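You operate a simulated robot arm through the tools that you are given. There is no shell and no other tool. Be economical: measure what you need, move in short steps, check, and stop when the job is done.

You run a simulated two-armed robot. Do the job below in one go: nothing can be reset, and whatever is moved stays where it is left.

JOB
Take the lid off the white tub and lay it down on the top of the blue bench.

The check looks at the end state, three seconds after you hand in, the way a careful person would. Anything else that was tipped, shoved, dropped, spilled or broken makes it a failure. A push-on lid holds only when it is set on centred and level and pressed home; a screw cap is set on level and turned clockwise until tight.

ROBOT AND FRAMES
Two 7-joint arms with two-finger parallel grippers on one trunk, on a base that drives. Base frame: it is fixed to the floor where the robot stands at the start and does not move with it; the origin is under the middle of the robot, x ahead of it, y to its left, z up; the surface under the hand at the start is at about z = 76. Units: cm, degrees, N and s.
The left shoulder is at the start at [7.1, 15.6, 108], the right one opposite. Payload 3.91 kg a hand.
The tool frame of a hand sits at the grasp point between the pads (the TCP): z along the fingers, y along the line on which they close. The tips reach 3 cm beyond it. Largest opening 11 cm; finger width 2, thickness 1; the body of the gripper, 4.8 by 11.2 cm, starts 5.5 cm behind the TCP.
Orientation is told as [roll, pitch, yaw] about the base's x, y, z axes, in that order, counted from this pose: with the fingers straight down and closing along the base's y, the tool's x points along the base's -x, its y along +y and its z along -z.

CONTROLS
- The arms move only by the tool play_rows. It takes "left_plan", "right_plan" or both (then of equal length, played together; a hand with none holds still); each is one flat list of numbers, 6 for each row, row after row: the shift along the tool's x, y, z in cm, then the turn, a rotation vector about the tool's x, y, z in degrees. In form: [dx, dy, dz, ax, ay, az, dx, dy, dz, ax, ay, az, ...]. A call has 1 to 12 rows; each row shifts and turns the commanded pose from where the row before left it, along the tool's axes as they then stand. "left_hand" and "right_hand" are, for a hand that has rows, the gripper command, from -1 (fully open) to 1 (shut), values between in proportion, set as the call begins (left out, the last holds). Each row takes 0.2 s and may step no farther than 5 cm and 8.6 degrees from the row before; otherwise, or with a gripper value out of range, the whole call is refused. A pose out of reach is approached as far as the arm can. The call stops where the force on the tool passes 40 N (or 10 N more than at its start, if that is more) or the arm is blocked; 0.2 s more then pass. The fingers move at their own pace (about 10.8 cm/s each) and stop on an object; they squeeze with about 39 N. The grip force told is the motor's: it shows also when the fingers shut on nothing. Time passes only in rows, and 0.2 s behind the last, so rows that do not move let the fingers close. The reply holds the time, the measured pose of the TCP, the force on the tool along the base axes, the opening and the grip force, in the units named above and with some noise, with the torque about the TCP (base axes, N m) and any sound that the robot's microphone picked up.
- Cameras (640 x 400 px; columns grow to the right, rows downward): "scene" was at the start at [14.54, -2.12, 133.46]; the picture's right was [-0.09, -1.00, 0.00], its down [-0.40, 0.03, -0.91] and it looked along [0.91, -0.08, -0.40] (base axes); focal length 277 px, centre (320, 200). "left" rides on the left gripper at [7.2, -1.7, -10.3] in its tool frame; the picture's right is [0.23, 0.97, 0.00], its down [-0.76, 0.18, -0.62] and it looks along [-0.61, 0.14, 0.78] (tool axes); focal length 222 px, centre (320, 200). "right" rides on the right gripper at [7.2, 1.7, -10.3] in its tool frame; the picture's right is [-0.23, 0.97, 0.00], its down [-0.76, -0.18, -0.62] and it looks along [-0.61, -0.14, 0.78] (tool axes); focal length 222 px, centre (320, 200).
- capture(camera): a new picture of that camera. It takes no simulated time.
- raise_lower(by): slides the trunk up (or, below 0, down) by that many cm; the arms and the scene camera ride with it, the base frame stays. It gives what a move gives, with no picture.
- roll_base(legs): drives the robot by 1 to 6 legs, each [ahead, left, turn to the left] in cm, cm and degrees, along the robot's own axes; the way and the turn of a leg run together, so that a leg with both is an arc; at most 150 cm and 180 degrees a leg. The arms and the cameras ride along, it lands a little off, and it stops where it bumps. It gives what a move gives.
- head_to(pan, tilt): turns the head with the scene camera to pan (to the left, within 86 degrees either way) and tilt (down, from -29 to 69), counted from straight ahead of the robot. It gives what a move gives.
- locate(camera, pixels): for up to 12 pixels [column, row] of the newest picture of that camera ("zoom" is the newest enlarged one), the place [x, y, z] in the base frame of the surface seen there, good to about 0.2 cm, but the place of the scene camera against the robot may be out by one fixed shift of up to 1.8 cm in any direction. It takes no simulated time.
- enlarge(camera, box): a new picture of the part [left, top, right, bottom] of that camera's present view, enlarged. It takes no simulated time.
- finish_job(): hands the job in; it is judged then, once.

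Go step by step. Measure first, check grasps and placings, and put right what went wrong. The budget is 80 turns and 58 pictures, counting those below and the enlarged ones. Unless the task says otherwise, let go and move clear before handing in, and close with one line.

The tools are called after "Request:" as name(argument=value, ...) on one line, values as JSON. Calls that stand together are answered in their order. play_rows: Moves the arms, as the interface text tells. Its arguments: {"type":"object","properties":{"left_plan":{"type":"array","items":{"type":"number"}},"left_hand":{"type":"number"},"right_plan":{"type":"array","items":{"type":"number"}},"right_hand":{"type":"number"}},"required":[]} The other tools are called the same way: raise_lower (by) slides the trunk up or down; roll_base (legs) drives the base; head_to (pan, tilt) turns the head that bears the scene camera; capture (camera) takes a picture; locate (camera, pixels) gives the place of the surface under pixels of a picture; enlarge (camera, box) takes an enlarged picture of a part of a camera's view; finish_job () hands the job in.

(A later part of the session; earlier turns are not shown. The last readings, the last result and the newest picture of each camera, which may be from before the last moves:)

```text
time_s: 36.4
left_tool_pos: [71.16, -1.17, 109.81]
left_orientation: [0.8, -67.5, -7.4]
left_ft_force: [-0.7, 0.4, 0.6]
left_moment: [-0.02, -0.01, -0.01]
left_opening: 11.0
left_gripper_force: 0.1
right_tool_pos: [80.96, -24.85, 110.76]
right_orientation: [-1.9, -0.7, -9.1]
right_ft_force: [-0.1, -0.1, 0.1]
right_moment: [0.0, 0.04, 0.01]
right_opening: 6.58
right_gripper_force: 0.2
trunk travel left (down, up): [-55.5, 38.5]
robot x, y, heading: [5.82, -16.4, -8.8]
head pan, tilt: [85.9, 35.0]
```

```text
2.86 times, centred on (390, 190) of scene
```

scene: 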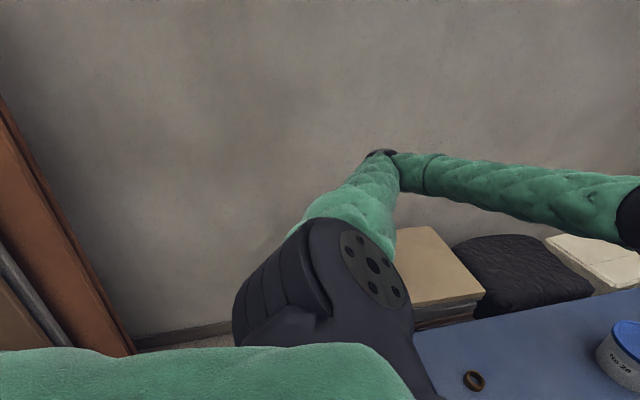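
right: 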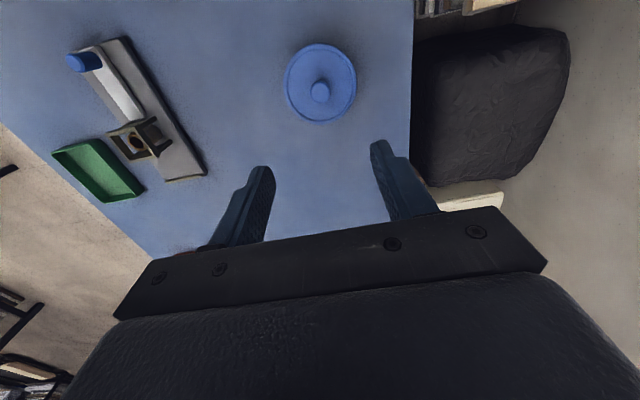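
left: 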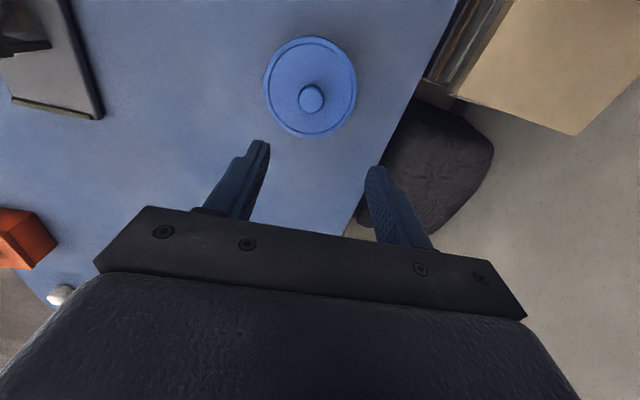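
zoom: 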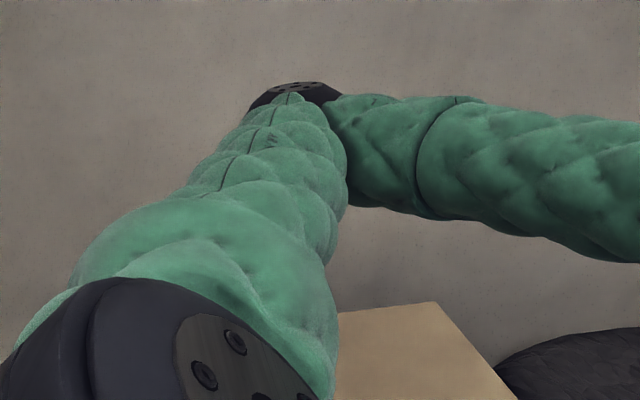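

Nothing visible touches the arm, but the area right under the left upper arm is hidden by the shoulder. I'll raise the trunk by 25, which lifts the elbows clear and lets me look down there.

Request:
raise_lower(by=25)

Request:
head_to(pan=86, tilt=60)

Request:
capture(camera="scene")

```text
time_s: 38.9
left_tool_pos: [70.77, 0.79, 132.57]
left_orientation: [-3.7, -66.6, -2.6]
left_ft_force: [-0.4, -0.5, 0.7]
left_moment: [-0.04, 0.02, -0.02]
left_opening: 11.0
left_gripper_force: 0.0
right_tool_pos: [81.01, -21.55, 134.39]
right_orientation: [-2.9, -0.3, -7.5]
right_ft_force: [0.2, 0.2, -0.4]
right_moment: [-0.02, 0.01, -0.03]
right_opening: 6.6
right_gripper_force: 0.0
trunk travel left (down, up): [-80.5, 13.5]
robot x, y, heading: [4.4, -16.47, -7.6]
head pan, tilt: [85.9, 35.0]
```

```text
time_s: 39.8
left_tool_pos: [70.57, 0.68, 132.5]
left_orientation: [-3.7, -66.6, -2.7]
left_ft_force: [-0.4, -0.4, 0.4]
left_moment: [-0.02, -0.04, 0.02]
left_opening: 11.0
left_gripper_force: 0.0
right_tool_pos: [80.99, -21.75, 134.41]
right_orientation: [-2.7, -0.3, -7.7]
right_ft_force: [0.1, 0.4, 0.3]
right_moment: [-0.01, -0.01, 0.01]
right_opening: 6.59
right_gripper_force: 0.1
trunk travel left (down, up): [-80.5, 13.5]
robot x, y, heading: [4.64, -16.53, -7.3]
head pan, tilt: [85.9, 60.0]
```

```text
28 pictures are left
```

scene: 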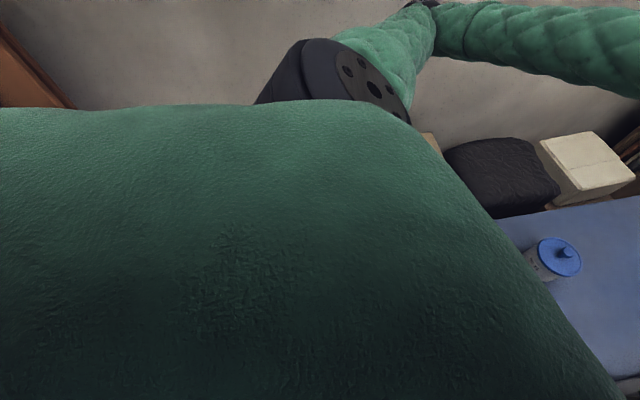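

The robot is still rolled by about -2.7 degrees and turned by -7. I'll back it off a little and straighten it, then look at its surroundings.

Request:
roll_base(legs=[[-8, 0, 7.3]])

Request:
head_to(pan=30, tilt=69)

Request:
capture(camera="scene")

```text
time_s: 40.9
left_tool_pos: [59.82, 9.72, 132.43]
left_orientation: [-3.8, -66.6, 4.9]
left_ft_force: [-0.1, -0.1, 1.1]
left_moment: [-0.01, -0.04, -0.01]
left_opening: 11.0
left_gripper_force: 0.1
right_tool_pos: [72.81, -11.17, 134.42]
right_orientation: [-2.9, -0.3, -0.2]
right_ft_force: [-0.8, 1.1, 0.9]
right_moment: [-0.01, -0.05, 0.01]
right_opening: 6.61
right_gripper_force: 0.1
trunk travel left (down, up): [-80.5, 13.5]
robot x, y, heading: [-3.73, -16.35, 0.0]
head pan, tilt: [85.9, 60.0]
```

```text
time_s: 42.1
left_tool_pos: [59.65, 9.68, 132.71]
left_orientation: [-3.7, -66.7, 4.8]
left_ft_force: [-0.4, 0.2, -0.1]
left_moment: [0.0, 0.0, -0.01]
left_opening: 11.01
left_gripper_force: 0.1
right_tool_pos: [72.69, -11.28, 134.44]
right_orientation: [-2.7, -0.4, -0.2]
right_ft_force: [-0.3, 1.0, -0.4]
right_moment: [-0.01, -0.01, 0.0]
right_opening: 6.59
right_gripper_force: 0.1
trunk travel left (down, up): [-80.5, 13.5]
robot x, y, heading: [-3.79, -16.02, 0.0]
head pan, tilt: [30.0, 68.8]
```

```text
27 pictures are left
```

scene: 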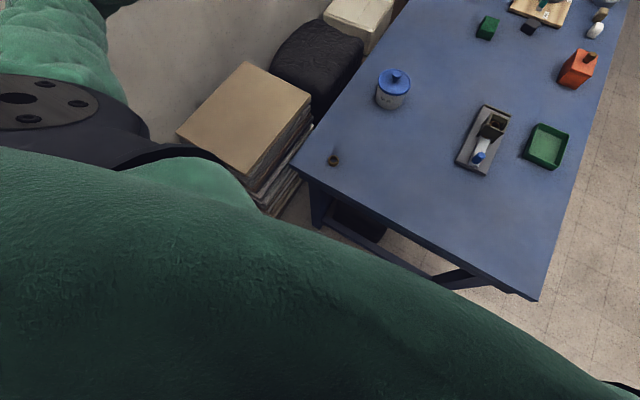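

Both hands show about -2.8 degrees of roll, so the whole robot is leaning slightly to the left. I'll look at the floor on the right and at level objects ahead to understand it.

Request:
locate(camera="scene", pixels=[[340, 200], [520, 280], [420, 60], [550, 150], [250, 110], [600, 250], [620, 350], [395, 75]])

Request:
head_to(pan=-80, tilt=60)

Request:
capture(camera="scene")

```text
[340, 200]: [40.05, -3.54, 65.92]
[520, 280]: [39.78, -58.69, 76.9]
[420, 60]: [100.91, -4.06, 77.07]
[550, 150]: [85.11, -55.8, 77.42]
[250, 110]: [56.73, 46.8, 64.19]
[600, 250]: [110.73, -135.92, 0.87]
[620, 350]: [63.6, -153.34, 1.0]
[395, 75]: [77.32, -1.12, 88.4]
```

```text
time_s: 44.0
left_tool_pos: [59.78, 9.67, 132.5]
left_orientation: [-3.6, -66.6, 4.7]
left_ft_force: [0.9, 0.6, 0.7]
left_moment: [-0.02, 0.0, -0.02]
left_opening: 10.99
left_gripper_force: 0.0
right_tool_pos: [72.9, -11.36, 134.48]
right_orientation: [-2.8, -0.3, -0.2]
right_ft_force: [-0.3, 0.3, 0.2]
right_moment: [-0.01, -0.03, 0.01]
right_opening: 6.61
right_gripper_force: 0.1
trunk travel left (down, up): [-80.5, 13.5]
robot x, y, heading: [-3.49, -16.04, -0.1]
head pan, tilt: [-80.0, 60.0]
```

```text
26 pictures are left
```

scene: 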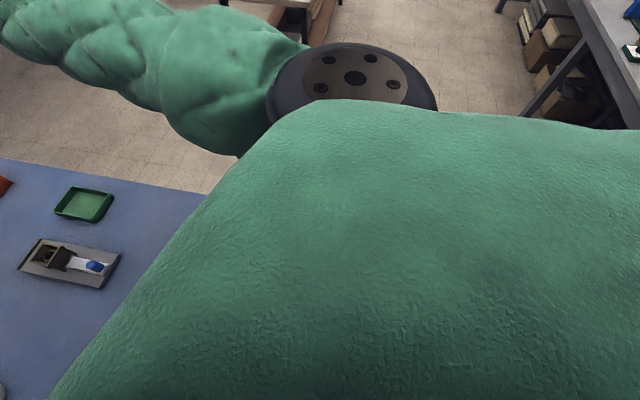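

Bench points read z = 77 on both sides, so the lean is real and known to the kinematics, and the tub is undisturbed. I'll back up a bit to see if the lean clears, in case a wheel is riding on something.

Request:
roll_base(legs=[[-8, -4, 0]])

```text
time_s: 45.1
left_tool_pos: [51.99, 5.55, 132.53]
left_orientation: [-3.5, -66.6, 4.7]
left_ft_force: [-0.7, 0.4, 0.5]
left_moment: [0.02, 0.01, 0.03]
left_opening: 10.99
left_gripper_force: 0.1
right_tool_pos: [65.04, -15.43, 134.36]
right_orientation: [-2.7, -0.5, -0.1]
right_ft_force: [-0.8, -1.0, 0.6]
right_moment: [0.05, -0.01, 0.03]
right_opening: 6.6
right_gripper_force: 0.1
trunk travel left (down, up): [-80.5, 13.5]
robot x, y, heading: [-11.08, -19.89, -0.2]
head pan, tilt: [-80.0, 60.0]
```

The lean is unchanged and seems to be a harmless fixed offset. The fingers still point within about 1.5 degrees of where I want them (pitch -66). I'll drive forward 7 and then lower the left hand on the near side of the tub in small steps.

Request:
roll_base(legs=[[7, 0, 0]])

Request:
head_to(pan=10, tilt=50)

Request:
play_rows(left_plan=[1.84, -1.0, 0.79, 0, 0, 0, 1.84, -1.0, 0.79, 0, 0, 0, 1.84, -1.0, 0.79, 0, 0, 0, 1.84, -1, 0.79, 0, 0, 0, 1.84, -1, 0.79, 0, 0, 0, 1.84, 0, 0.79, 0, 0, 0, 0, 0, 0, 0, 0, 0])

```text
time_s: 46.1
left_tool_pos: [58.51, 5.7, 132.78]
left_orientation: [-3.8, -66.7, 4.6]
left_ft_force: [0.0, -0.5, 0.5]
left_moment: [0.05, 0.02, -0.02]
left_opening: 11.01
left_gripper_force: 0.0
right_tool_pos: [71.6, -15.33, 134.63]
right_orientation: [-2.7, -0.5, -0.2]
right_ft_force: [-0.3, -0.9, -0.2]
right_moment: [-0.01, -0.01, -0.04]
right_opening: 6.59
right_gripper_force: 0.1
trunk travel left (down, up): [-80.5, 13.5]
robot x, y, heading: [-4.68, -20.08, -0.1]
head pan, tilt: [-80.0, 60.0]
```

```text
time_s: 47.8
left_tool_pos: [58.8, 5.63, 132.62]
left_orientation: [-3.6, -66.6, 4.7]
left_ft_force: [-0.7, 0.1, 0.3]
left_moment: [0.0, -0.03, -0.01]
left_opening: 11.0
left_gripper_force: 0.1
right_tool_pos: [71.78, -15.29, 134.52]
right_orientation: [-2.7, -0.3, -0.3]
right_ft_force: [0.3, -0.1, 1.0]
right_moment: [-0.01, -0.02, -0.03]
right_opening: 6.6
right_gripper_force: 0.0
trunk travel left (down, up): [-80.5, 13.5]
robot x, y, heading: [-4.39, -20.5, -0.1]
head pan, tilt: [10.0, 50.0]
```

```text
time_s: 49.4
left_tool_pos: [59.47, 0.42, 120.52]
left_orientation: [-3.5, -66.6, 4.5]
left_ft_force: [-0.6, 0.6, 0.1]
left_moment: [0.01, -0.03, -0.02]
left_opening: 10.96
left_gripper_force: 0.1
left hand out of reach, approached as far as the arm can: row 1
right_tool_pos: [71.78, -15.44, 134.49]
right_orientation: [-2.7, -0.4, -0.2]
right_ft_force: [0.4, 0.1, 0.3]
right_moment: [0.0, -0.02, 0.0]
right_opening: 6.59
right_gripper_force: 0.0
trunk travel left (down, up): [-80.5, 13.5]
robot x, y, heading: [-4.38, -19.98, 0.1]
head pan, tilt: [10.0, 50.0]
```

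That works. I'll continue down in 2 cm steps.

Request:
play_rows(left_plan=[1.84, 0, 0.79, 0, 0, 0, 1.84, 0, 0.79, 0, 0, 0, 1.84, 0, 0.79, 0, 0, 0, 1.84, 0, 0.79, 0, 0, 0, 1.84, 0, 0.79, 0, 0, 0, 1.84, 0, 0.79, 0, 0, 0, 1.84, 0, 0.79, 0, 0, 0, 1.84, 0, 0.79, 0, 0, 0, 0, 0, 0, 0, 0, 0])

Request:
capture(camera="scene")

```text
time_s: 51.4
left_tool_pos: [59.35, 0.0, 104.68]
left_orientation: [-3.6, -66.6, 4.7]
left_ft_force: [-0.8, -0.5, -1.3]
left_moment: [0.03, 0.02, -0.01]
left_opening: 11.0
left_gripper_force: 0.1
right_tool_pos: [71.87, -15.18, 134.43]
right_orientation: [-2.6, -0.2, -0.1]
right_ft_force: [0.6, -0.8, 0.7]
right_moment: [0.0, 0.0, -0.02]
right_opening: 6.6
right_gripper_force: 0.1
trunk travel left (down, up): [-80.5, 13.5]
robot x, y, heading: [-4.55, -20.21, 0.1]
head pan, tilt: [10.0, 50.0]
```

```text
25 pictures are left
```

scene: 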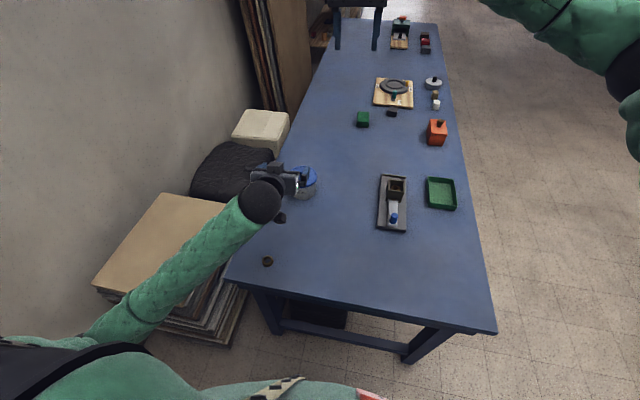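

Request:
locate(camera="scene", pixels=[[110, 325], [150, 295], [200, 245], [260, 200], [40, 370], [281, 218]])

Request:
play_rows(left_plan=[1.84, 0, 0.79, 0, 0, 0, 1.84, 0, 0.79, 0, 0, 0, 1.84, 0, 0.79, 0, 0, 0, 1.84, 0, 0.79, 0, 0, 0, 0, 0, 0, 0, 0, 0])

```text
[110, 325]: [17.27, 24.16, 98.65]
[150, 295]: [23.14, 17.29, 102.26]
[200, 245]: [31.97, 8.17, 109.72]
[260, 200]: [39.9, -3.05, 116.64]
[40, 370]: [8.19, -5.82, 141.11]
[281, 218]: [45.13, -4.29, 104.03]
```

```text
time_s: 52.6
left_tool_pos: [59.39, -0.17, 96.71]
left_orientation: [-3.5, -66.6, 4.6]
left_ft_force: [0.6, -0.1, -0.3]
left_moment: [-0.01, -0.02, 0.02]
left_opening: 10.97
left_gripper_force: 0.1
right_tool_pos: [71.91, -15.35, 134.49]
right_orientation: [-2.7, -0.3, -0.2]
right_ft_force: [-0.1, 1.1, -0.7]
right_moment: [-0.01, 0.02, -0.03]
right_opening: 6.6
right_gripper_force: 0.1
trunk travel left (down, up): [-80.5, 13.5]
robot x, y, heading: [-4.56, -20.03, -0.0]
head pan, tilt: [10.0, 50.0]
```

Request:
play_rows(left_plan=[1.84, 0, 0.79, 0, 0, 0, 1.84, 0, 0.79, 0, 0, 0, 1.84, 0, 0.79, 0, 0, 0, 1.84, 0, 0.79, 0, 0, 0, 0, 0, 0, 0, 0, 0])

Request:
capture(camera="scene")

```text
time_s: 53.8
left_tool_pos: [59.35, -0.38, 88.67]
left_orientation: [-3.5, -66.6, 4.7]
left_ft_force: [0.0, -1.1, -0.9]
left_moment: [0.04, 0.0, -0.01]
left_opening: 11.0
left_gripper_force: 0.1
right_tool_pos: [71.88, -15.3, 134.44]
right_orientation: [-2.7, -0.3, -0.2]
right_ft_force: [0.1, 0.4, 0.5]
right_moment: [0.04, 0.01, 0.02]
right_opening: 6.59
right_gripper_force: 0.0
trunk travel left (down, up): [-80.5, 13.5]
robot x, y, heading: [-4.52, -20.21, -0.2]
head pan, tilt: [10.0, 50.0]
```

```text
24 pictures are left
```

scene: 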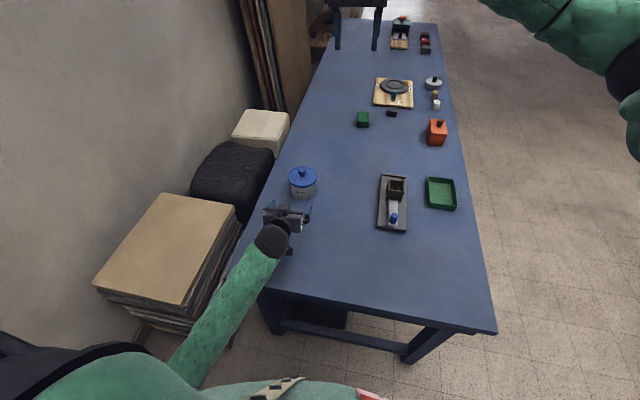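

Request:
play_rows(left_plan=[1.84, 0.1, 0.79, 0, 0, 0, 1.84, 0.1, 0.79, 0, 0, 0, 1.84, 0.1, 0.79, 0, 0, 0, 1.47, 0.1, 0.63, 0, 0, 0, 0, 0, 0, 0, 0, 0])

Request:
enlarge(camera="scene", box=[240, 150, 340, 260])

Request:
capture(camera="left")

```text
time_s: 55.0
left_tool_pos: [59.4, -0.3, 81.2]
left_orientation: [-3.6, -66.6, 4.6]
left_ft_force: [0.0, 0.3, 0.3]
left_moment: [-0.02, 0.02, 0.02]
left_opening: 11.02
left_gripper_force: 0.0
right_tool_pos: [71.85, -15.33, 134.45]
right_orientation: [-2.8, -0.3, -0.2]
right_ft_force: [0.0, -0.3, -0.4]
right_moment: [0.03, 0.01, 0.0]
right_opening: 6.61
right_gripper_force: 0.0
trunk travel left (down, up): [-80.5, 13.5]
robot x, y, heading: [-4.77, -20.1, -0.3]
head pan, tilt: [10.0, 50.0]
```

```text
3.64 times, centred on (290, 205) of scene
```

zoom: 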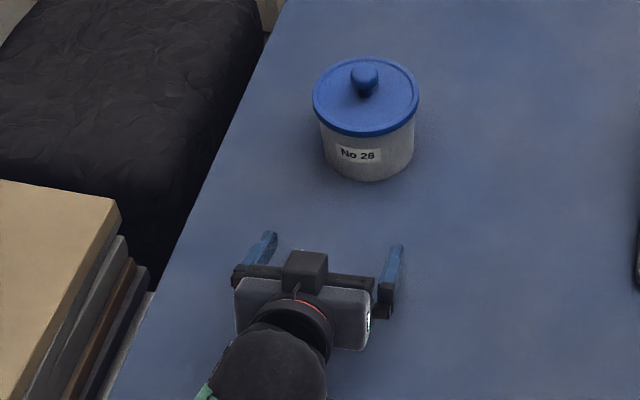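

```text
22 pictures are left
```

left: 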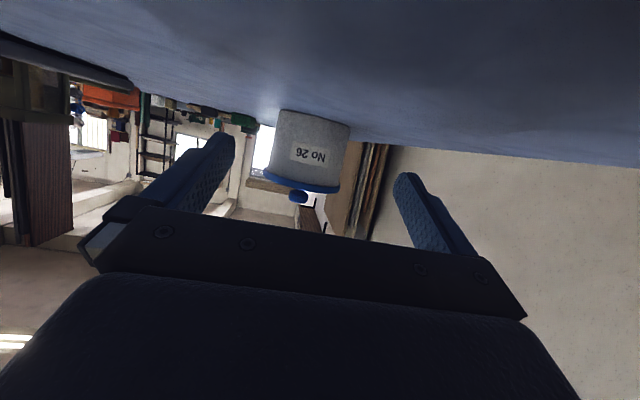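

Fingers and tub (313,150 in the left view) line up well. I'll measure the tub body from this camera and the block on top of the gripper.

Request:
locate(camera="left", pixels=[[310, 140], [283, 140], [340, 140], [277, 120], [349, 130], [300, 178], [310, 112], [298, 196], [316, 188]])

Request:
locate(camera="zoom", pixels=[[305, 258], [305, 275], [315, 285], [265, 240], [395, 255], [365, 75], [365, 130], [365, 170]])

```text
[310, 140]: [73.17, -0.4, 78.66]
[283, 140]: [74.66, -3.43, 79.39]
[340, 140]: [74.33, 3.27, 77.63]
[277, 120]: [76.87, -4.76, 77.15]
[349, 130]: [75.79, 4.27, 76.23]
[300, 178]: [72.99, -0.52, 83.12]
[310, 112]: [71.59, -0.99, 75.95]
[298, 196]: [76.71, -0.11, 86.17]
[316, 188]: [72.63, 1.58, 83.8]
```

```text
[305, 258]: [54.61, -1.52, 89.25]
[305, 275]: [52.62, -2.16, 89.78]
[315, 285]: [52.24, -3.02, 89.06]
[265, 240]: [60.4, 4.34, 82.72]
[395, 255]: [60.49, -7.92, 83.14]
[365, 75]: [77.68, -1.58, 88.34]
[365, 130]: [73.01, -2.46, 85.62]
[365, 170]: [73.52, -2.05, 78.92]
```

The tub body is centred near (77.7, -0.2) with radius 4.6, and the lid bottom is at 83. I'll advance the open fingers level towards it, first 10 cm.

Request:
play_rows(left_plan=[-0.79, 0, 1.836, 0, 0, 0, -0.79, 0, 1.836, 0, 0, 0, -0.79, 0, 1.836, 0, 0, 0, -0.79, 0, 1.836, 0, 0, 0, -0.79, 0, 1.836, 0, 0, 0, 0, 0, 0, 0, 0, 0])

Request:
capture(camera="left")

Request:
enlarge(camera="scene", box=[250, 150, 350, 240])

```text
time_s: 56.4
left_tool_pos: [69.2, 0.15, 80.94]
left_orientation: [-3.6, -66.6, 4.7]
left_ft_force: [-0.3, -1.4, 0.7]
left_moment: [0.01, -0.02, 0.0]
left_opening: 11.03
left_gripper_force: 0.0
right_tool_pos: [71.73, -15.32, 134.39]
right_orientation: [-2.7, -0.4, -0.2]
right_ft_force: [-0.5, -0.4, -1.0]
right_moment: [0.01, -0.01, -0.02]
right_opening: 6.59
right_gripper_force: 0.1
trunk travel left (down, up): [-80.5, 13.5]
robot x, y, heading: [-4.71, -20.04, -0.0]
head pan, tilt: [10.0, 50.0]
```

```text
21 pictures are left
```

left: 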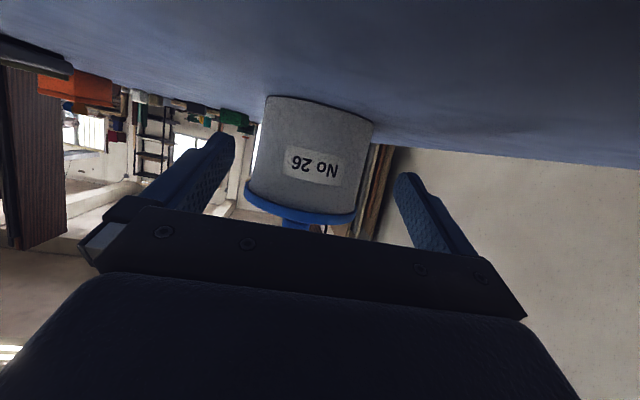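

```text
4.44 times, centred on (300, 195) of scene
```

zoom: 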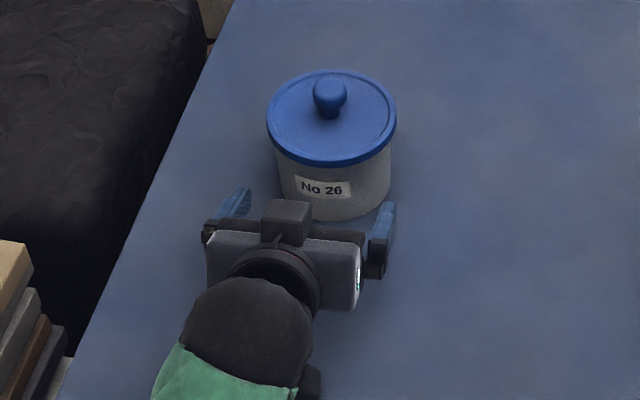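

Request:
locate(camera="left", pixels=[[256, 150], [366, 150], [310, 140], [252, 165], [362, 180], [232, 145], [398, 185]])

Request:
locate(camera="zoom", pixels=[[242, 195], [385, 210], [330, 95], [330, 205], [282, 170], [388, 175]])

```text
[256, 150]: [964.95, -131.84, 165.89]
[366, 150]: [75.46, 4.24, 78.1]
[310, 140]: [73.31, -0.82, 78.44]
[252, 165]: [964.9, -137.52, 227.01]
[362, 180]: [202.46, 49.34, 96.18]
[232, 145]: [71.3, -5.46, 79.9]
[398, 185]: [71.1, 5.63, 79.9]
```

```text
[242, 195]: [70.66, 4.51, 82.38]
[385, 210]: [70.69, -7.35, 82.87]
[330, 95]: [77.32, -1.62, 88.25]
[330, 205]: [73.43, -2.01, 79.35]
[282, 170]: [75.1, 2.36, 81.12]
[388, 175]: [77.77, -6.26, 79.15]
```

The finger mid is at y 0.08 and the tub about 0.2 to the right of it. I'll advance 6.2 more with a -0.4 lateral correction.

Request:
play_rows(left_plan=[-0.614, -0.2, 1.423, 0, 0, 0, -0.614, -0.2, 1.423, 0, 0, 0, -0.614, -0.05, 1.423, 0, 0, 0, -0.614, -0.05, 1.423, 0, 0, 0, 0, 0, 0, 0, 0, 0])

Request:
capture(camera="left")

Request:
enlarge(camera="scene", box=[250, 150, 350, 240])

```text
time_s: 57.6
left_tool_pos: [75.43, -0.32, 80.97]
left_orientation: [-3.6, -66.6, 4.6]
left_ft_force: [-0.2, 0.2, 0.7]
left_moment: [0.01, 0.01, 0.02]
left_opening: 11.01
left_gripper_force: 0.0
right_tool_pos: [71.8, -15.32, 134.55]
right_orientation: [-2.6, -0.4, -0.2]
right_ft_force: [-0.1, 0.3, 0.2]
right_moment: [0.01, -0.04, -0.01]
right_opening: 6.6
right_gripper_force: 0.1
trunk travel left (down, up): [-80.5, 13.5]
robot x, y, heading: [-4.99, -20.1, 0.1]
head pan, tilt: [10.0, 50.0]
```

```text
19 pictures are left
```

left: 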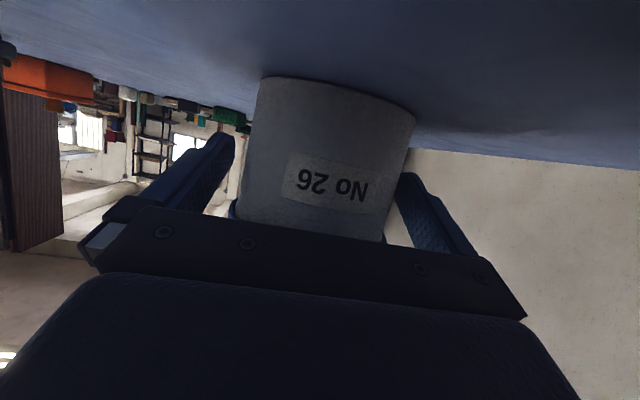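

```text
4.44 times, centred on (300, 195) of scene
```

zoom: 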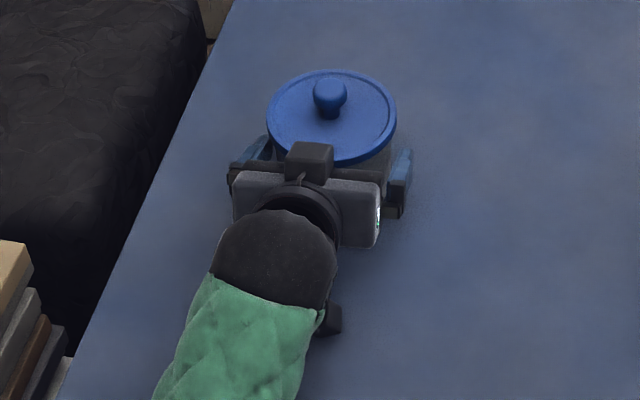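

The fingers straddle the tub body below the lid. I'll close in two stages and watch the side force.

Request:
play_rows(left_plan=[0, 0, 0, 0, 0, 0, 0, 0, 0, 0, 0, 0], left_hand=-0.76)

Request:
capture(camera="left")

```text
time_s: 58.2
left_tool_pos: [75.54, -0.23, 81.01]
left_orientation: [-3.6, -66.6, 4.6]
left_ft_force: [-0.2, 0.2, 0.0]
left_moment: [-0.01, -0.04, 0.04]
left_opening: 9.7
left_gripper_force: 0.3
right_tool_pos: [71.94, -15.24, 134.49]
right_orientation: [-2.7, -0.4, -0.1]
right_ft_force: [0.2, 0.7, 0.6]
right_moment: [0.04, 0.02, -0.02]
right_opening: 6.62
right_gripper_force: 0.0
trunk travel left (down, up): [-80.5, 13.5]
robot x, y, heading: [-4.71, -20.01, -0.3]
head pan, tilt: [10.0, 50.0]
```

```text
17 pictures are left
```

left: 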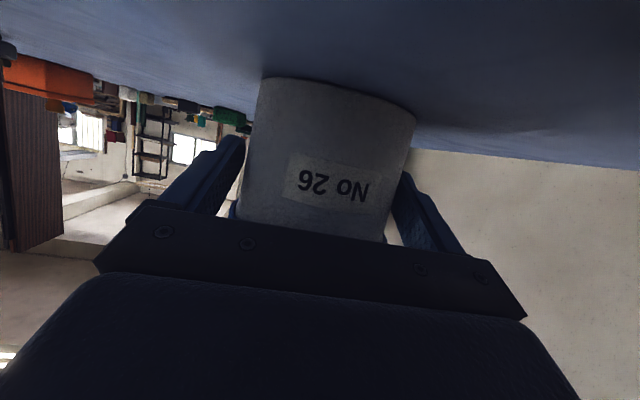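

There is no contact at 9.7 and the centring looks good, so I'll close.

Request:
play_rows(left_plan=[0, 0, 0, 0, 0, 0, 0, 0, 0, 0, 0, 0, 0, 0, 0, 0, 0, 0], left_hand=1)

```text
time_s: 59.0
left_tool_pos: [75.47, -0.19, 81.02]
left_orientation: [-3.6, -66.6, 4.6]
left_ft_force: [0.8, -0.2, 1.0]
left_moment: [-0.16, 0.0, -0.08]
left_opening: 9.69
left_gripper_force: 38.6
right_tool_pos: [71.81, -15.4, 134.42]
right_orientation: [-2.8, -0.3, -0.2]
right_ft_force: [0.0, -0.4, 0.2]
right_moment: [-0.02, 0.01, 0.02]
right_opening: 6.59
right_gripper_force: 0.2
trunk travel left (down, up): [-80.5, 13.5]
robot x, y, heading: [-4.69, -19.92, -0.2]
head pan, tilt: [10.0, 50.0]
```

The tub is firmly held at 9.69 cm, force balanced. Now I'll level the right hand and bring it over the knob.

Request:
play_rows(right_plan=[0, 0, 0, -2.7, 0, 0, -1.5, 4, 0, 0, 0, 0, -1.5, 4, 0, 0, 0, 0, -1.5, 4, 0, 0, 0, 0, -1.5, 3.5, 0, 0, 0, 0, 0, 0, 2, 0, 0, 0, 0, 0, 2, 0, 0, 0, 0, 0, 2, 0, 0, 0, 0, 0, 2, 0, 0, 0, 0, 0, 2, 0, 0, 0, 0, 0, 0, 0, 0, 0])

```text
time_s: 61.4
left_tool_pos: [75.41, -0.25, 81.0]
left_orientation: [-3.6, -66.6, 4.6]
left_ft_force: [-0.2, 1.9, 0.9]
left_moment: [-0.03, -0.03, 0.09]
left_opening: 9.67
left_gripper_force: 39.3
right_tool_pos: [78.0, 0.24, 124.39]
right_orientation: [0.0, -0.3, -0.2]
right_ft_force: [-0.9, -0.3, 0.8]
right_moment: [0.04, -0.01, 0.02]
right_opening: 6.62
right_gripper_force: 0.0
trunk travel left (down, up): [-80.5, 13.5]
robot x, y, heading: [-5.1, -20.27, 0.2]
head pan, tilt: [10.0, 50.0]
```

Request:
play_rows(right_plan=[0, 0, 2.5, 0, 0, 0, 0, 0, 2.5, 0, 0, 0, 0, 0, 2.5, 0, 0, 0, 0, 0, 2.5, 0, 0, 0, 0, 0, 2.5, 0, 0, 0, 0, 0, 2.5, 0, 0, 0, 0, 0, 2.5, 0, 0, 0, 0, 0, 2.5, 0, 0, 0, 0, 0, 2.5, 0, 0, 0, 0, 0, 2.5, 0, 0, 0, 0, 0, 2, 0, 0, 0, 0, 0, 0, 0, 0, 0])

Request:
capture(camera="right")

```text
time_s: 64.0
left_tool_pos: [75.42, -0.3, 81.06]
left_orientation: [-3.6, -66.6, 4.6]
left_ft_force: [0.9, 0.8, 0.1]
left_moment: [-0.05, 0.01, -0.07]
left_opening: 9.67
left_gripper_force: 38.9
right_tool_pos: [78.06, 0.29, 97.45]
right_orientation: [0.1, -0.3, -0.2]
right_ft_force: [1.0, -0.3, 1.3]
right_moment: [-0.03, 0.0, 0.01]
right_opening: 6.59
right_gripper_force: 0.1
trunk travel left (down, up): [-80.5, 13.5]
robot x, y, heading: [-4.52, -19.93, 0.2]
head pan, tilt: [10.0, 50.0]
```

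```text
16 pictures are left
```

right: 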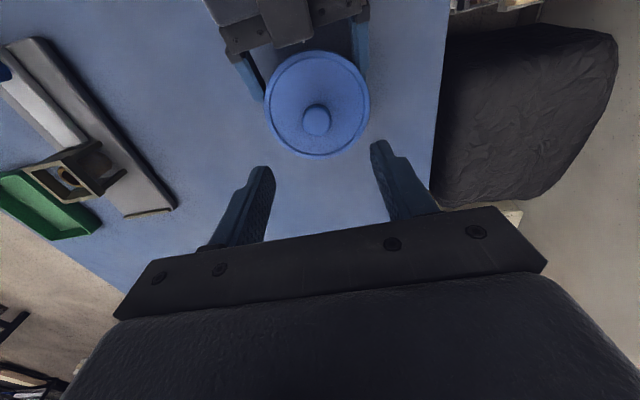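

Request:
locate(camera="right", pixels=[[316, 123], [304, 122], [328, 122], [316, 112], [290, 20], [275, 115], [362, 110]])

```text
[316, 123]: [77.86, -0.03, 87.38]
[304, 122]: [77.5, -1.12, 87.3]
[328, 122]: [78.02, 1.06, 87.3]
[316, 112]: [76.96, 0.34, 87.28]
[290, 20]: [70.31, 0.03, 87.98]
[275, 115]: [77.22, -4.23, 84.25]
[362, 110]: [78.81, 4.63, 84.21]
```

The knob is at (77.7, -0.05). I'll shift the hand by -0.45 in y and -0.3 in x, go down 9.5, and half close.

Request:
play_rows(right_plan=[0.3, -0.45, 2, 0, 0, 0, 0, 0, 2, 0, 0, 0, 0, 0, 2, 0, 0, 0, 0, 0, 1.5, 0, 0, 0, 0, 0, 1, 0, 0, 0, 0, 0, 1, 0, 0, 0, 0, 0, 0, 0, 0, 0])

Request:
play_rows(right_plan=[0, 0, 0, 0, 0, 0, 0, 0, 0, 0, 0, 0], right_hand=0.42)

Request:
enlarge(camera="right", box=[230, 60, 400, 220])

```text
time_s: 65.6
left_tool_pos: [75.42, -0.24, 80.98]
left_orientation: [-3.7, -66.6, 4.7]
left_ft_force: [-1.1, -0.5, 0.0]
left_moment: [-0.13, 0.0, -0.17]
left_opening: 9.64
left_gripper_force: 38.5
right_tool_pos: [77.86, -0.37, 88.13]
right_orientation: [0.1, -0.3, -0.1]
right_ft_force: [0.0, -0.4, 0.2]
right_moment: [-0.01, 0.02, -0.02]
right_opening: 6.61
right_gripper_force: 0.1
trunk travel left (down, up): [-80.5, 13.5]
robot x, y, heading: [-4.81, -20.18, -0.4]
head pan, tilt: [10.0, 50.0]
```

```text
time_s: 66.2
left_tool_pos: [75.39, -0.24, 80.91]
left_orientation: [-3.6, -66.6, 4.6]
left_ft_force: [-1.9, -2.9, 0.4]
left_moment: [0.09, 0.07, -0.14]
left_opening: 9.68
left_gripper_force: 38.9
right_tool_pos: [77.75, -0.22, 88.03]
right_orientation: [0.0, -0.4, -0.2]
right_ft_force: [-0.4, 2.8, -0.2]
right_moment: [-0.01, 0.03, 0.0]
right_opening: 3.34
right_gripper_force: 1.2
trunk travel left (down, up): [-80.5, 13.5]
robot x, y, heading: [-4.81, -20.14, -0.1]
head pan, tilt: [10.0, 50.0]
```

```text
2.50 times, centred on (315, 140) of right
```

zoom: 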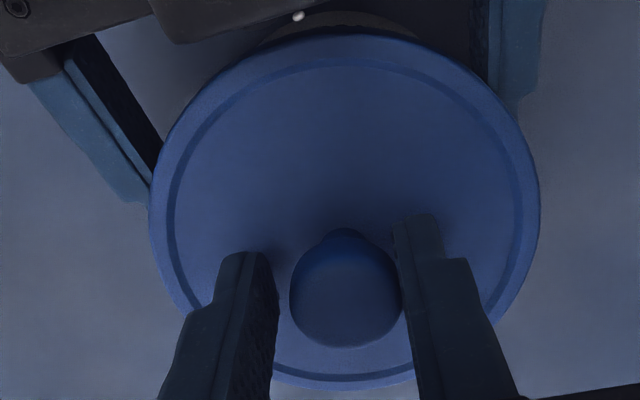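

The +y finger is already touching the knob (2.8 N), so I'll shift by +0.3 and close.

Request:
play_rows(right_plan=[0, 0.32, 0, 0, 0, 0, 0, 0, 0, 0, 0, 0])

Request:
play_rows(right_plan=[0, 0, 0, 0, 0, 0, 0, 0, 0, 0, 0, 0, 0, 0, 0, 0, 0, 0], right_hand=1)

```text
time_s: 66.8
left_tool_pos: [75.46, -0.15, 81.03]
left_orientation: [-3.5, -66.5, 4.7]
left_ft_force: [-1.0, -1.5, -0.3]
left_moment: [-0.26, -0.04, -0.12]
left_opening: 9.65
left_gripper_force: 39.2
right_tool_pos: [77.68, -0.05, 88.04]
right_orientation: [0.0, -0.3, -0.2]
right_ft_force: [0.3, 1.1, 0.2]
right_moment: [0.02, -0.01, -0.01]
right_opening: 3.15
right_gripper_force: 0.0
trunk travel left (down, up): [-80.5, 13.5]
robot x, y, heading: [-4.99, -20.01, -0.0]
head pan, tilt: [10.0, 50.0]
```

```text
time_s: 67.6
left_tool_pos: [75.47, -0.2, 81.09]
left_orientation: [-3.6, -66.6, 4.7]
left_ft_force: [-0.9, -2.3, 0.3]
left_moment: [-0.12, 0.02, -0.12]
left_opening: 9.68
left_gripper_force: 38.9
right_tool_pos: [77.77, -0.07, 88.05]
right_orientation: [0.1, -0.3, -0.2]
right_ft_force: [0.8, 0.9, -0.3]
right_moment: [0.05, -0.04, -0.02]
right_opening: 2.48
right_gripper_force: 39.1
trunk travel left (down, up): [-80.5, 13.5]
robot x, y, heading: [-4.97, -20.4, -0.1]
head pan, tilt: [10.0, 50.0]
```

Both grips are good. I'll pull the lid gently up while the left hand holds the tub.

Request:
play_rows(right_plan=[0, 0, -0.2, 0, 0, 0, 0, 0, -0.2, 0, 0, 0, 0, 0, -0.3, 0, 0, 0, 0, 0, -0.3, 0, 0, 0, 0, 0, 0, 0, 0, 0])

```text
time_s: 68.8
left_tool_pos: [75.49, -0.25, 80.88]
left_orientation: [-3.6, -66.6, 4.6]
left_ft_force: [0.2, -0.5, 0.2]
left_moment: [-0.09, -0.03, -0.12]
left_opening: 9.69
left_gripper_force: 38.6
right_tool_pos: [77.84, 0.02, 89.0]
right_orientation: [0.0, -0.4, -0.2]
right_ft_force: [0.0, -0.5, -0.1]
right_moment: [0.04, -0.01, 0.01]
right_opening: 2.47
right_gripper_force: 39.0
trunk travel left (down, up): [-80.5, 13.5]
robot x, y, heading: [-5.0, -20.23, -0.3]
head pan, tilt: [10.0, 50.0]
heard: snap
```

A snap, and the force dropped to about zero, so the lid looks free. I'll lift it further and check.

Request:
play_rows(right_plan=[0, 0, -1, 0, 0, 0, 0, 0, -1.5, 0, 0, 0, 0, 0, -2, 0, 0, 0, 0, 0, -2, 0, 0, 0, 0, 0, -2, 0, 0, 0, 0, 0, 0, 0, 0, 0])

Request:
capture(camera="scene")

Request:
enlarge(camera="scene", box=[240, 120, 400, 240])

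```text
time_s: 70.2
left_tool_pos: [75.52, -0.38, 80.91]
left_orientation: [-3.7, -66.6, 4.5]
left_ft_force: [-1.1, -1.2, -0.6]
left_moment: [0.0, -0.06, 0.0]
left_opening: 9.63
left_gripper_force: 38.7
right_tool_pos: [77.8, -0.0, 97.48]
right_orientation: [-0.1, -0.4, -0.1]
right_ft_force: [0.3, -0.3, 0.0]
right_moment: [0.04, -0.02, -0.01]
right_opening: 2.46
right_gripper_force: 38.5
trunk travel left (down, up): [-80.5, 13.5]
robot x, y, heading: [-4.72, -20.07, -0.1]
head pan, tilt: [10.0, 50.0]
```

```text
14 pictures are left
```

scene: 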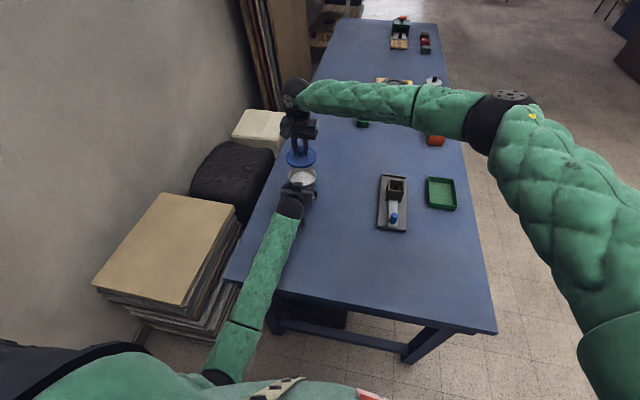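

```text
3.33 times, centred on (320, 180) of scene
```

zoom: 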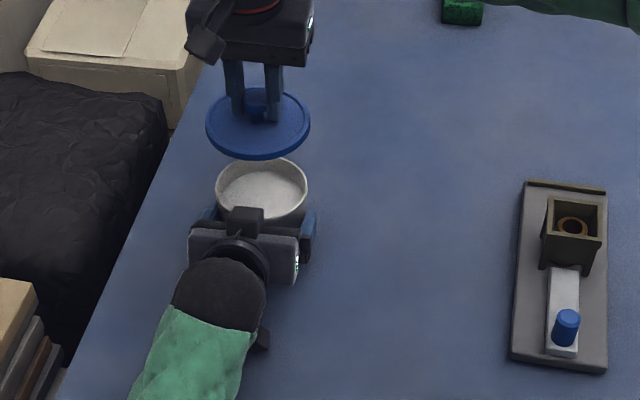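

The lid is off and in the right hand, and the tub stands open and held. I'll find a free spot between the tub and the fixture.

Request:
locate(camera="zoom", pixels=[[420, 180], [420, 250], [515, 200], [510, 350], [450, 20], [300, 130], [258, 155]])

```text
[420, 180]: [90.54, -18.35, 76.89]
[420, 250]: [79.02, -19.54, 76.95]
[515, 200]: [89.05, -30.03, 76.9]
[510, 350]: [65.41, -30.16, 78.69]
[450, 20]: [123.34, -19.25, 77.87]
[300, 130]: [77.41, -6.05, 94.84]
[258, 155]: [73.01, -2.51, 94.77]
```

The spot at about (82, -17) is clear by over 5 cm on each side. I'll carry the lid there at this height and then lower it.

Request:
play_rows(right_plan=[-0.5, -2, 0, 0, 0, 0, -1, -3, 0, 0, 0, 0, -1, -3, 0, 0, 0, 0, -1, -3, 0, 0, 0, 0, -0.5, -3, 0, 0, 0, 0, 0, -3, 0, 0, 0, 0, 0, 0, 3, 0, 0, 0, 0, 0, 3, 0, 0, 0, 0, 0, 3, 0, 0, 0, 0, 0, 3, 0, 0, 0, 0, 0, 2, 0, 0, 0, 0, 0, 0, 0, 0, 0])

Request:
enlarge(camera="scene", box=[240, 120, 400, 240])

```text
time_s: 72.8
left_tool_pos: [75.48, -0.35, 81.06]
left_orientation: [-3.7, -66.6, 4.7]
left_ft_force: [0.2, -0.1, -0.7]
left_moment: [-0.1, -0.04, -0.06]
left_opening: 9.63
left_gripper_force: 39.0
right_tool_pos: [81.84, -17.09, 83.44]
right_orientation: [0.0, -0.2, -0.2]
right_ft_force: [0.3, 0.3, -1.1]
right_moment: [-0.02, 0.01, -0.02]
right_opening: 2.49
right_gripper_force: 38.4
trunk travel left (down, up): [-80.5, 13.5]
robot x, y, heading: [-5.36, -20.14, -0.4]
head pan, tilt: [10.0, 50.0]
```

```text
3.33 times, centred on (320, 180) of scene
```

zoom: 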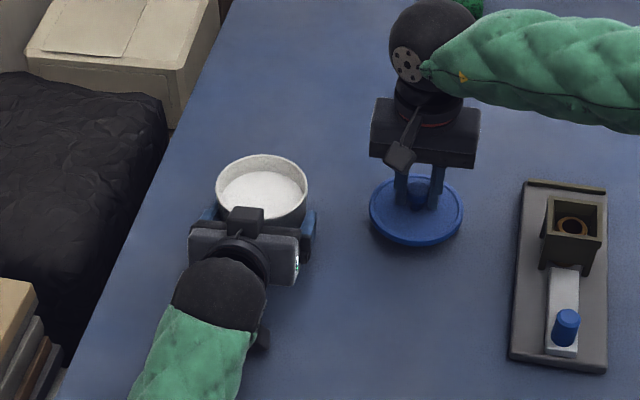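

The lid is close above the bench. I'll lower it in small steps and watch for contact.

Request:
play_rows(right_plan=[0, 0, 0.6, 0, 0, 0, 0, 0, 0.5, 0, 0, 0, 0, 0, 0.4, 0, 0, 0, 0, 0, 0.3, 0, 0, 0, 0, 0, 0, 0, 0, 0])

```text
time_s: 74.0
left_tool_pos: [75.44, -0.29, 81.02]
left_orientation: [-3.5, -66.6, 4.6]
left_ft_force: [1.0, -1.0, 0.2]
left_moment: [-0.16, -0.04, -0.07]
left_opening: 9.65
left_gripper_force: 39.1
right_tool_pos: [81.85, -17.01, 81.72]
right_orientation: [0.0, -0.4, -0.3]
right_ft_force: [-0.5, 1.3, 0.3]
right_moment: [-0.01, 0.01, 0.0]
right_opening: 2.5
right_gripper_force: 39.2
trunk travel left (down, up): [-80.5, 13.5]
robot x, y, heading: [-4.36, -20.15, 0.0]
head pan, tilt: [10.0, 50.0]
```

Request:
play_rows(right_plan=[0, 0, 0.3, 0, 0, 0, 0, 0, 0.2, 0, 0, 0, 0, 0, 0.2, 0, 0, 0, 0, 0, 0, 0, 0, 0])

Request:
enlarge(camera="scene", box=[310, 130, 390, 200])

```text
time_s: 75.0
left_tool_pos: [75.52, -0.11, 80.95]
left_orientation: [-3.7, -66.6, 4.6]
left_ft_force: [0.5, -1.8, -0.2]
left_moment: [-0.17, -0.03, -0.09]
left_opening: 9.62
left_gripper_force: 39.2
right_tool_pos: [81.97, -17.14, 81.0]
right_orientation: [-0.1, -0.3, -0.2]
right_ft_force: [0.0, -0.5, -1.3]
right_moment: [-0.02, 0.0, -0.01]
right_opening: 2.47
right_gripper_force: 39.1
trunk travel left (down, up): [-80.5, 13.5]
robot x, y, heading: [-4.77, -20.19, -0.4]
head pan, tilt: [10.0, 50.0]
```

```text
5.71 times, centred on (350, 165) of scene
```

zoom: 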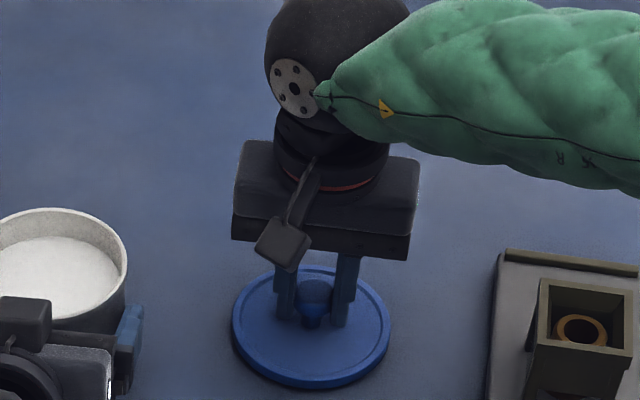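

Request:
play_rows(right_plan=[0, 0, 0.15, 0, 0, 0, 0, 0, 0.15, 0, 0, 0, 0, 0, 0, 0, 0, 0])

Request:
locate(camera="zoom", pixels=[[250, 330], [370, 320], [300, 360], [200, 350], [300, 395]])

```text
time_s: 75.8
left_tool_pos: [75.42, -0.31, 80.94]
left_orientation: [-3.6, -66.6, 4.5]
left_ft_force: [-0.5, -1.7, -0.1]
left_moment: [-0.08, -0.01, -0.13]
left_opening: 9.64
left_gripper_force: 39.0
right_tool_pos: [81.9, -17.13, 80.75]
right_orientation: [0.0, -0.3, -0.2]
right_ft_force: [-0.4, 0.3, -0.2]
right_moment: [-0.02, 0.0, -0.01]
right_opening: 2.48
right_gripper_force: 39.7
trunk travel left (down, up): [-80.5, 13.5]
robot x, y, heading: [-4.93, -20.59, 0.0]
head pan, tilt: [10.0, 50.0]
```

```text
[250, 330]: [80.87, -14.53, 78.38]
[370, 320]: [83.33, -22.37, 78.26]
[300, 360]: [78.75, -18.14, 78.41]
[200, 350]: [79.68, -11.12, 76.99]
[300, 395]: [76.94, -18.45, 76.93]
```

Request:
play_rows(right_plan=[0, 0, 0.1, 0, 0, 0, 0, 0, 0.1, 0, 0, 0, 0, 0, 0.0, 0, 0, 0])

```text
time_s: 76.6
left_tool_pos: [75.51, -0.21, 81.04]
left_orientation: [-3.6, -66.6, 4.6]
left_ft_force: [-1.5, -1.3, -0.1]
left_moment: [-0.11, 0.0, -0.07]
left_opening: 9.63
left_gripper_force: 38.6
right_tool_pos: [81.88, -17.18, 80.58]
right_orientation: [0.0, -0.3, -0.2]
right_ft_force: [-0.4, -0.9, -0.6]
right_moment: [-0.01, -0.01, 0.02]
right_opening: 2.48
right_gripper_force: 39.3
trunk travel left (down, up): [-80.5, 13.5]
robot x, y, heading: [-4.86, -19.91, -0.2]
head pan, tilt: [10.0, 50.0]
```

Request:
play_rows(right_plan=[0, 0, 0.1, 0, 0, 0, 0, 0, 0.1, 0, 0, 0, 0, 0, 0.0, 0, 0, 0])

```text
time_s: 77.4
left_tool_pos: [75.42, -0.33, 80.84]
left_orientation: [-3.6, -66.7, 4.5]
left_ft_force: [0.5, -0.2, -0.9]
left_moment: [-0.07, 0.02, -0.01]
left_opening: 9.64
left_gripper_force: 39.0
right_tool_pos: [81.91, -17.04, 80.43]
right_orientation: [-0.1, -0.4, -0.2]
right_ft_force: [-0.5, -1.0, 7.4]
right_moment: [-0.02, 0.04, 0.0]
right_opening: 2.5
right_gripper_force: 38.7
trunk travel left (down, up): [-80.5, 13.5]
robot x, y, heading: [-4.6, -20.11, -0.2]
head pan, tilt: [10.0, 50.0]
```

The lid now rests on the bench (7.4 N). I'll open the right hand with no motion, then raise it.

Request:
play_rows(right_plan=[0, 0, 0, 0, 0, 0, 0, 0, 0, 0, 0, 0, 0, 0, 0, 0, 0, 0, 0, 0, -1.5, 0, 0, 0, 0, 0, -3, 0, 0, 0, 0, 0, -4, 0, 0, 0, 0, 0, -4, 0, 0, 0, 0, 0, -4, 0, 0, 0, 0, 0, -4, 0, 0, 0, 0, 0, 0, 0, 0, 0], right_hand=-0.2)

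Request:
play_rows(left_plan=[0, 0, 0, 0, 0, 0, 0, 0, 0, 0, 0, 0], left_hand=-1)

Request:
enlarge(camera="scene", box=[240, 120, 400, 240])

```text
time_s: 79.6
left_tool_pos: [75.41, -0.24, 81.02]
left_orientation: [-3.6, -66.6, 4.6]
left_ft_force: [-0.1, 0.3, -0.7]
left_moment: [-0.04, 0.01, -0.07]
left_opening: 9.65
left_gripper_force: 39.5
right_tool_pos: [81.79, -16.97, 100.62]
right_orientation: [0.1, -0.2, -0.2]
right_ft_force: [-0.2, -0.3, 0.9]
right_moment: [0.01, -0.04, -0.03]
right_opening: 6.61
right_gripper_force: 0.1
trunk travel left (down, up): [-80.5, 13.5]
robot x, y, heading: [-4.61, -20.3, 0.1]
head pan, tilt: [10.0, 50.0]
```

```text
time_s: 80.2
left_tool_pos: [75.49, -0.35, 81.01]
left_orientation: [-3.7, -66.6, 4.5]
left_ft_force: [-0.3, 0.5, 0.4]
left_moment: [-0.01, 0.01, 0.01]
left_opening: 10.99
left_gripper_force: 0.1
right_tool_pos: [81.74, -16.85, 100.69]
right_orientation: [0.0, -0.4, -0.2]
right_ft_force: [-0.5, -0.1, 1.2]
right_moment: [0.0, 0.0, 0.01]
right_opening: 6.6
right_gripper_force: 0.0
trunk travel left (down, up): [-80.5, 13.5]
robot x, y, heading: [-4.82, -20.13, 0.1]
head pan, tilt: [10.0, 50.0]
```

```text
3.33 times, centred on (320, 180) of scene
```

zoom: 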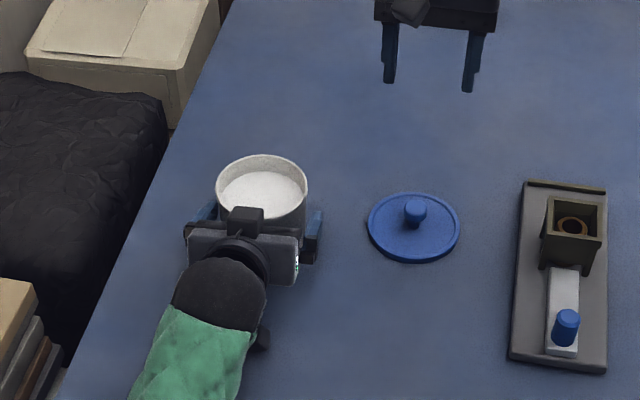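

The lid lies flat on the bench and the tub is standing. I'll back the left hand straight out the way it came in.

Request:
play_rows(left_plan=[0.4, 0.05, -0.92, 0, 0, 0, 0.614, 0.06, -1.423, 0, 0, 0, 0.614, 0.06, -1.423, 0, 0, 0, 0.614, 0.06, -1.423, 0, 0, 0, 0.79, 0, -1.836, 0, 0, 0, 0.79, 0, -1.836, 0, 0, 0, 0.79, 0, -1.836, 0, 0, 0, 0.79, 0, -1.836, 0, 0, 0, 0.79, 0, -1.836, 0, 0, 0, 0, 0, 0, 0, 0, 0])

Request:
capture(camera="scene")

```text
time_s: 82.4
left_tool_pos: [59.87, -0.66, 81.0]
left_orientation: [-3.6, -66.5, 4.6]
left_ft_force: [0.2, 0.4, -0.7]
left_moment: [0.04, -0.02, 0.02]
left_opening: 10.98
left_gripper_force: 0.1
right_tool_pos: [81.79, -16.87, 100.6]
right_orientation: [0.0, -0.3, -0.2]
right_ft_force: [0.1, -0.5, -0.2]
right_moment: [0.01, 0.02, 0.04]
right_opening: 6.61
right_gripper_force: 0.0
trunk travel left (down, up): [-80.5, 13.5]
robot x, y, heading: [-4.26, -20.18, -0.2]
head pan, tilt: [10.0, 50.0]
```

```text
9 pictures are left
```

scene: 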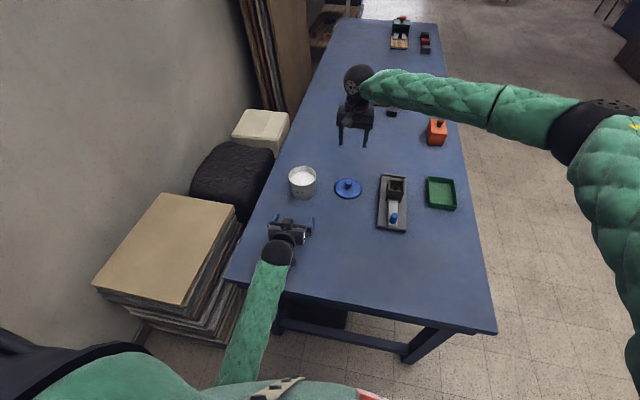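

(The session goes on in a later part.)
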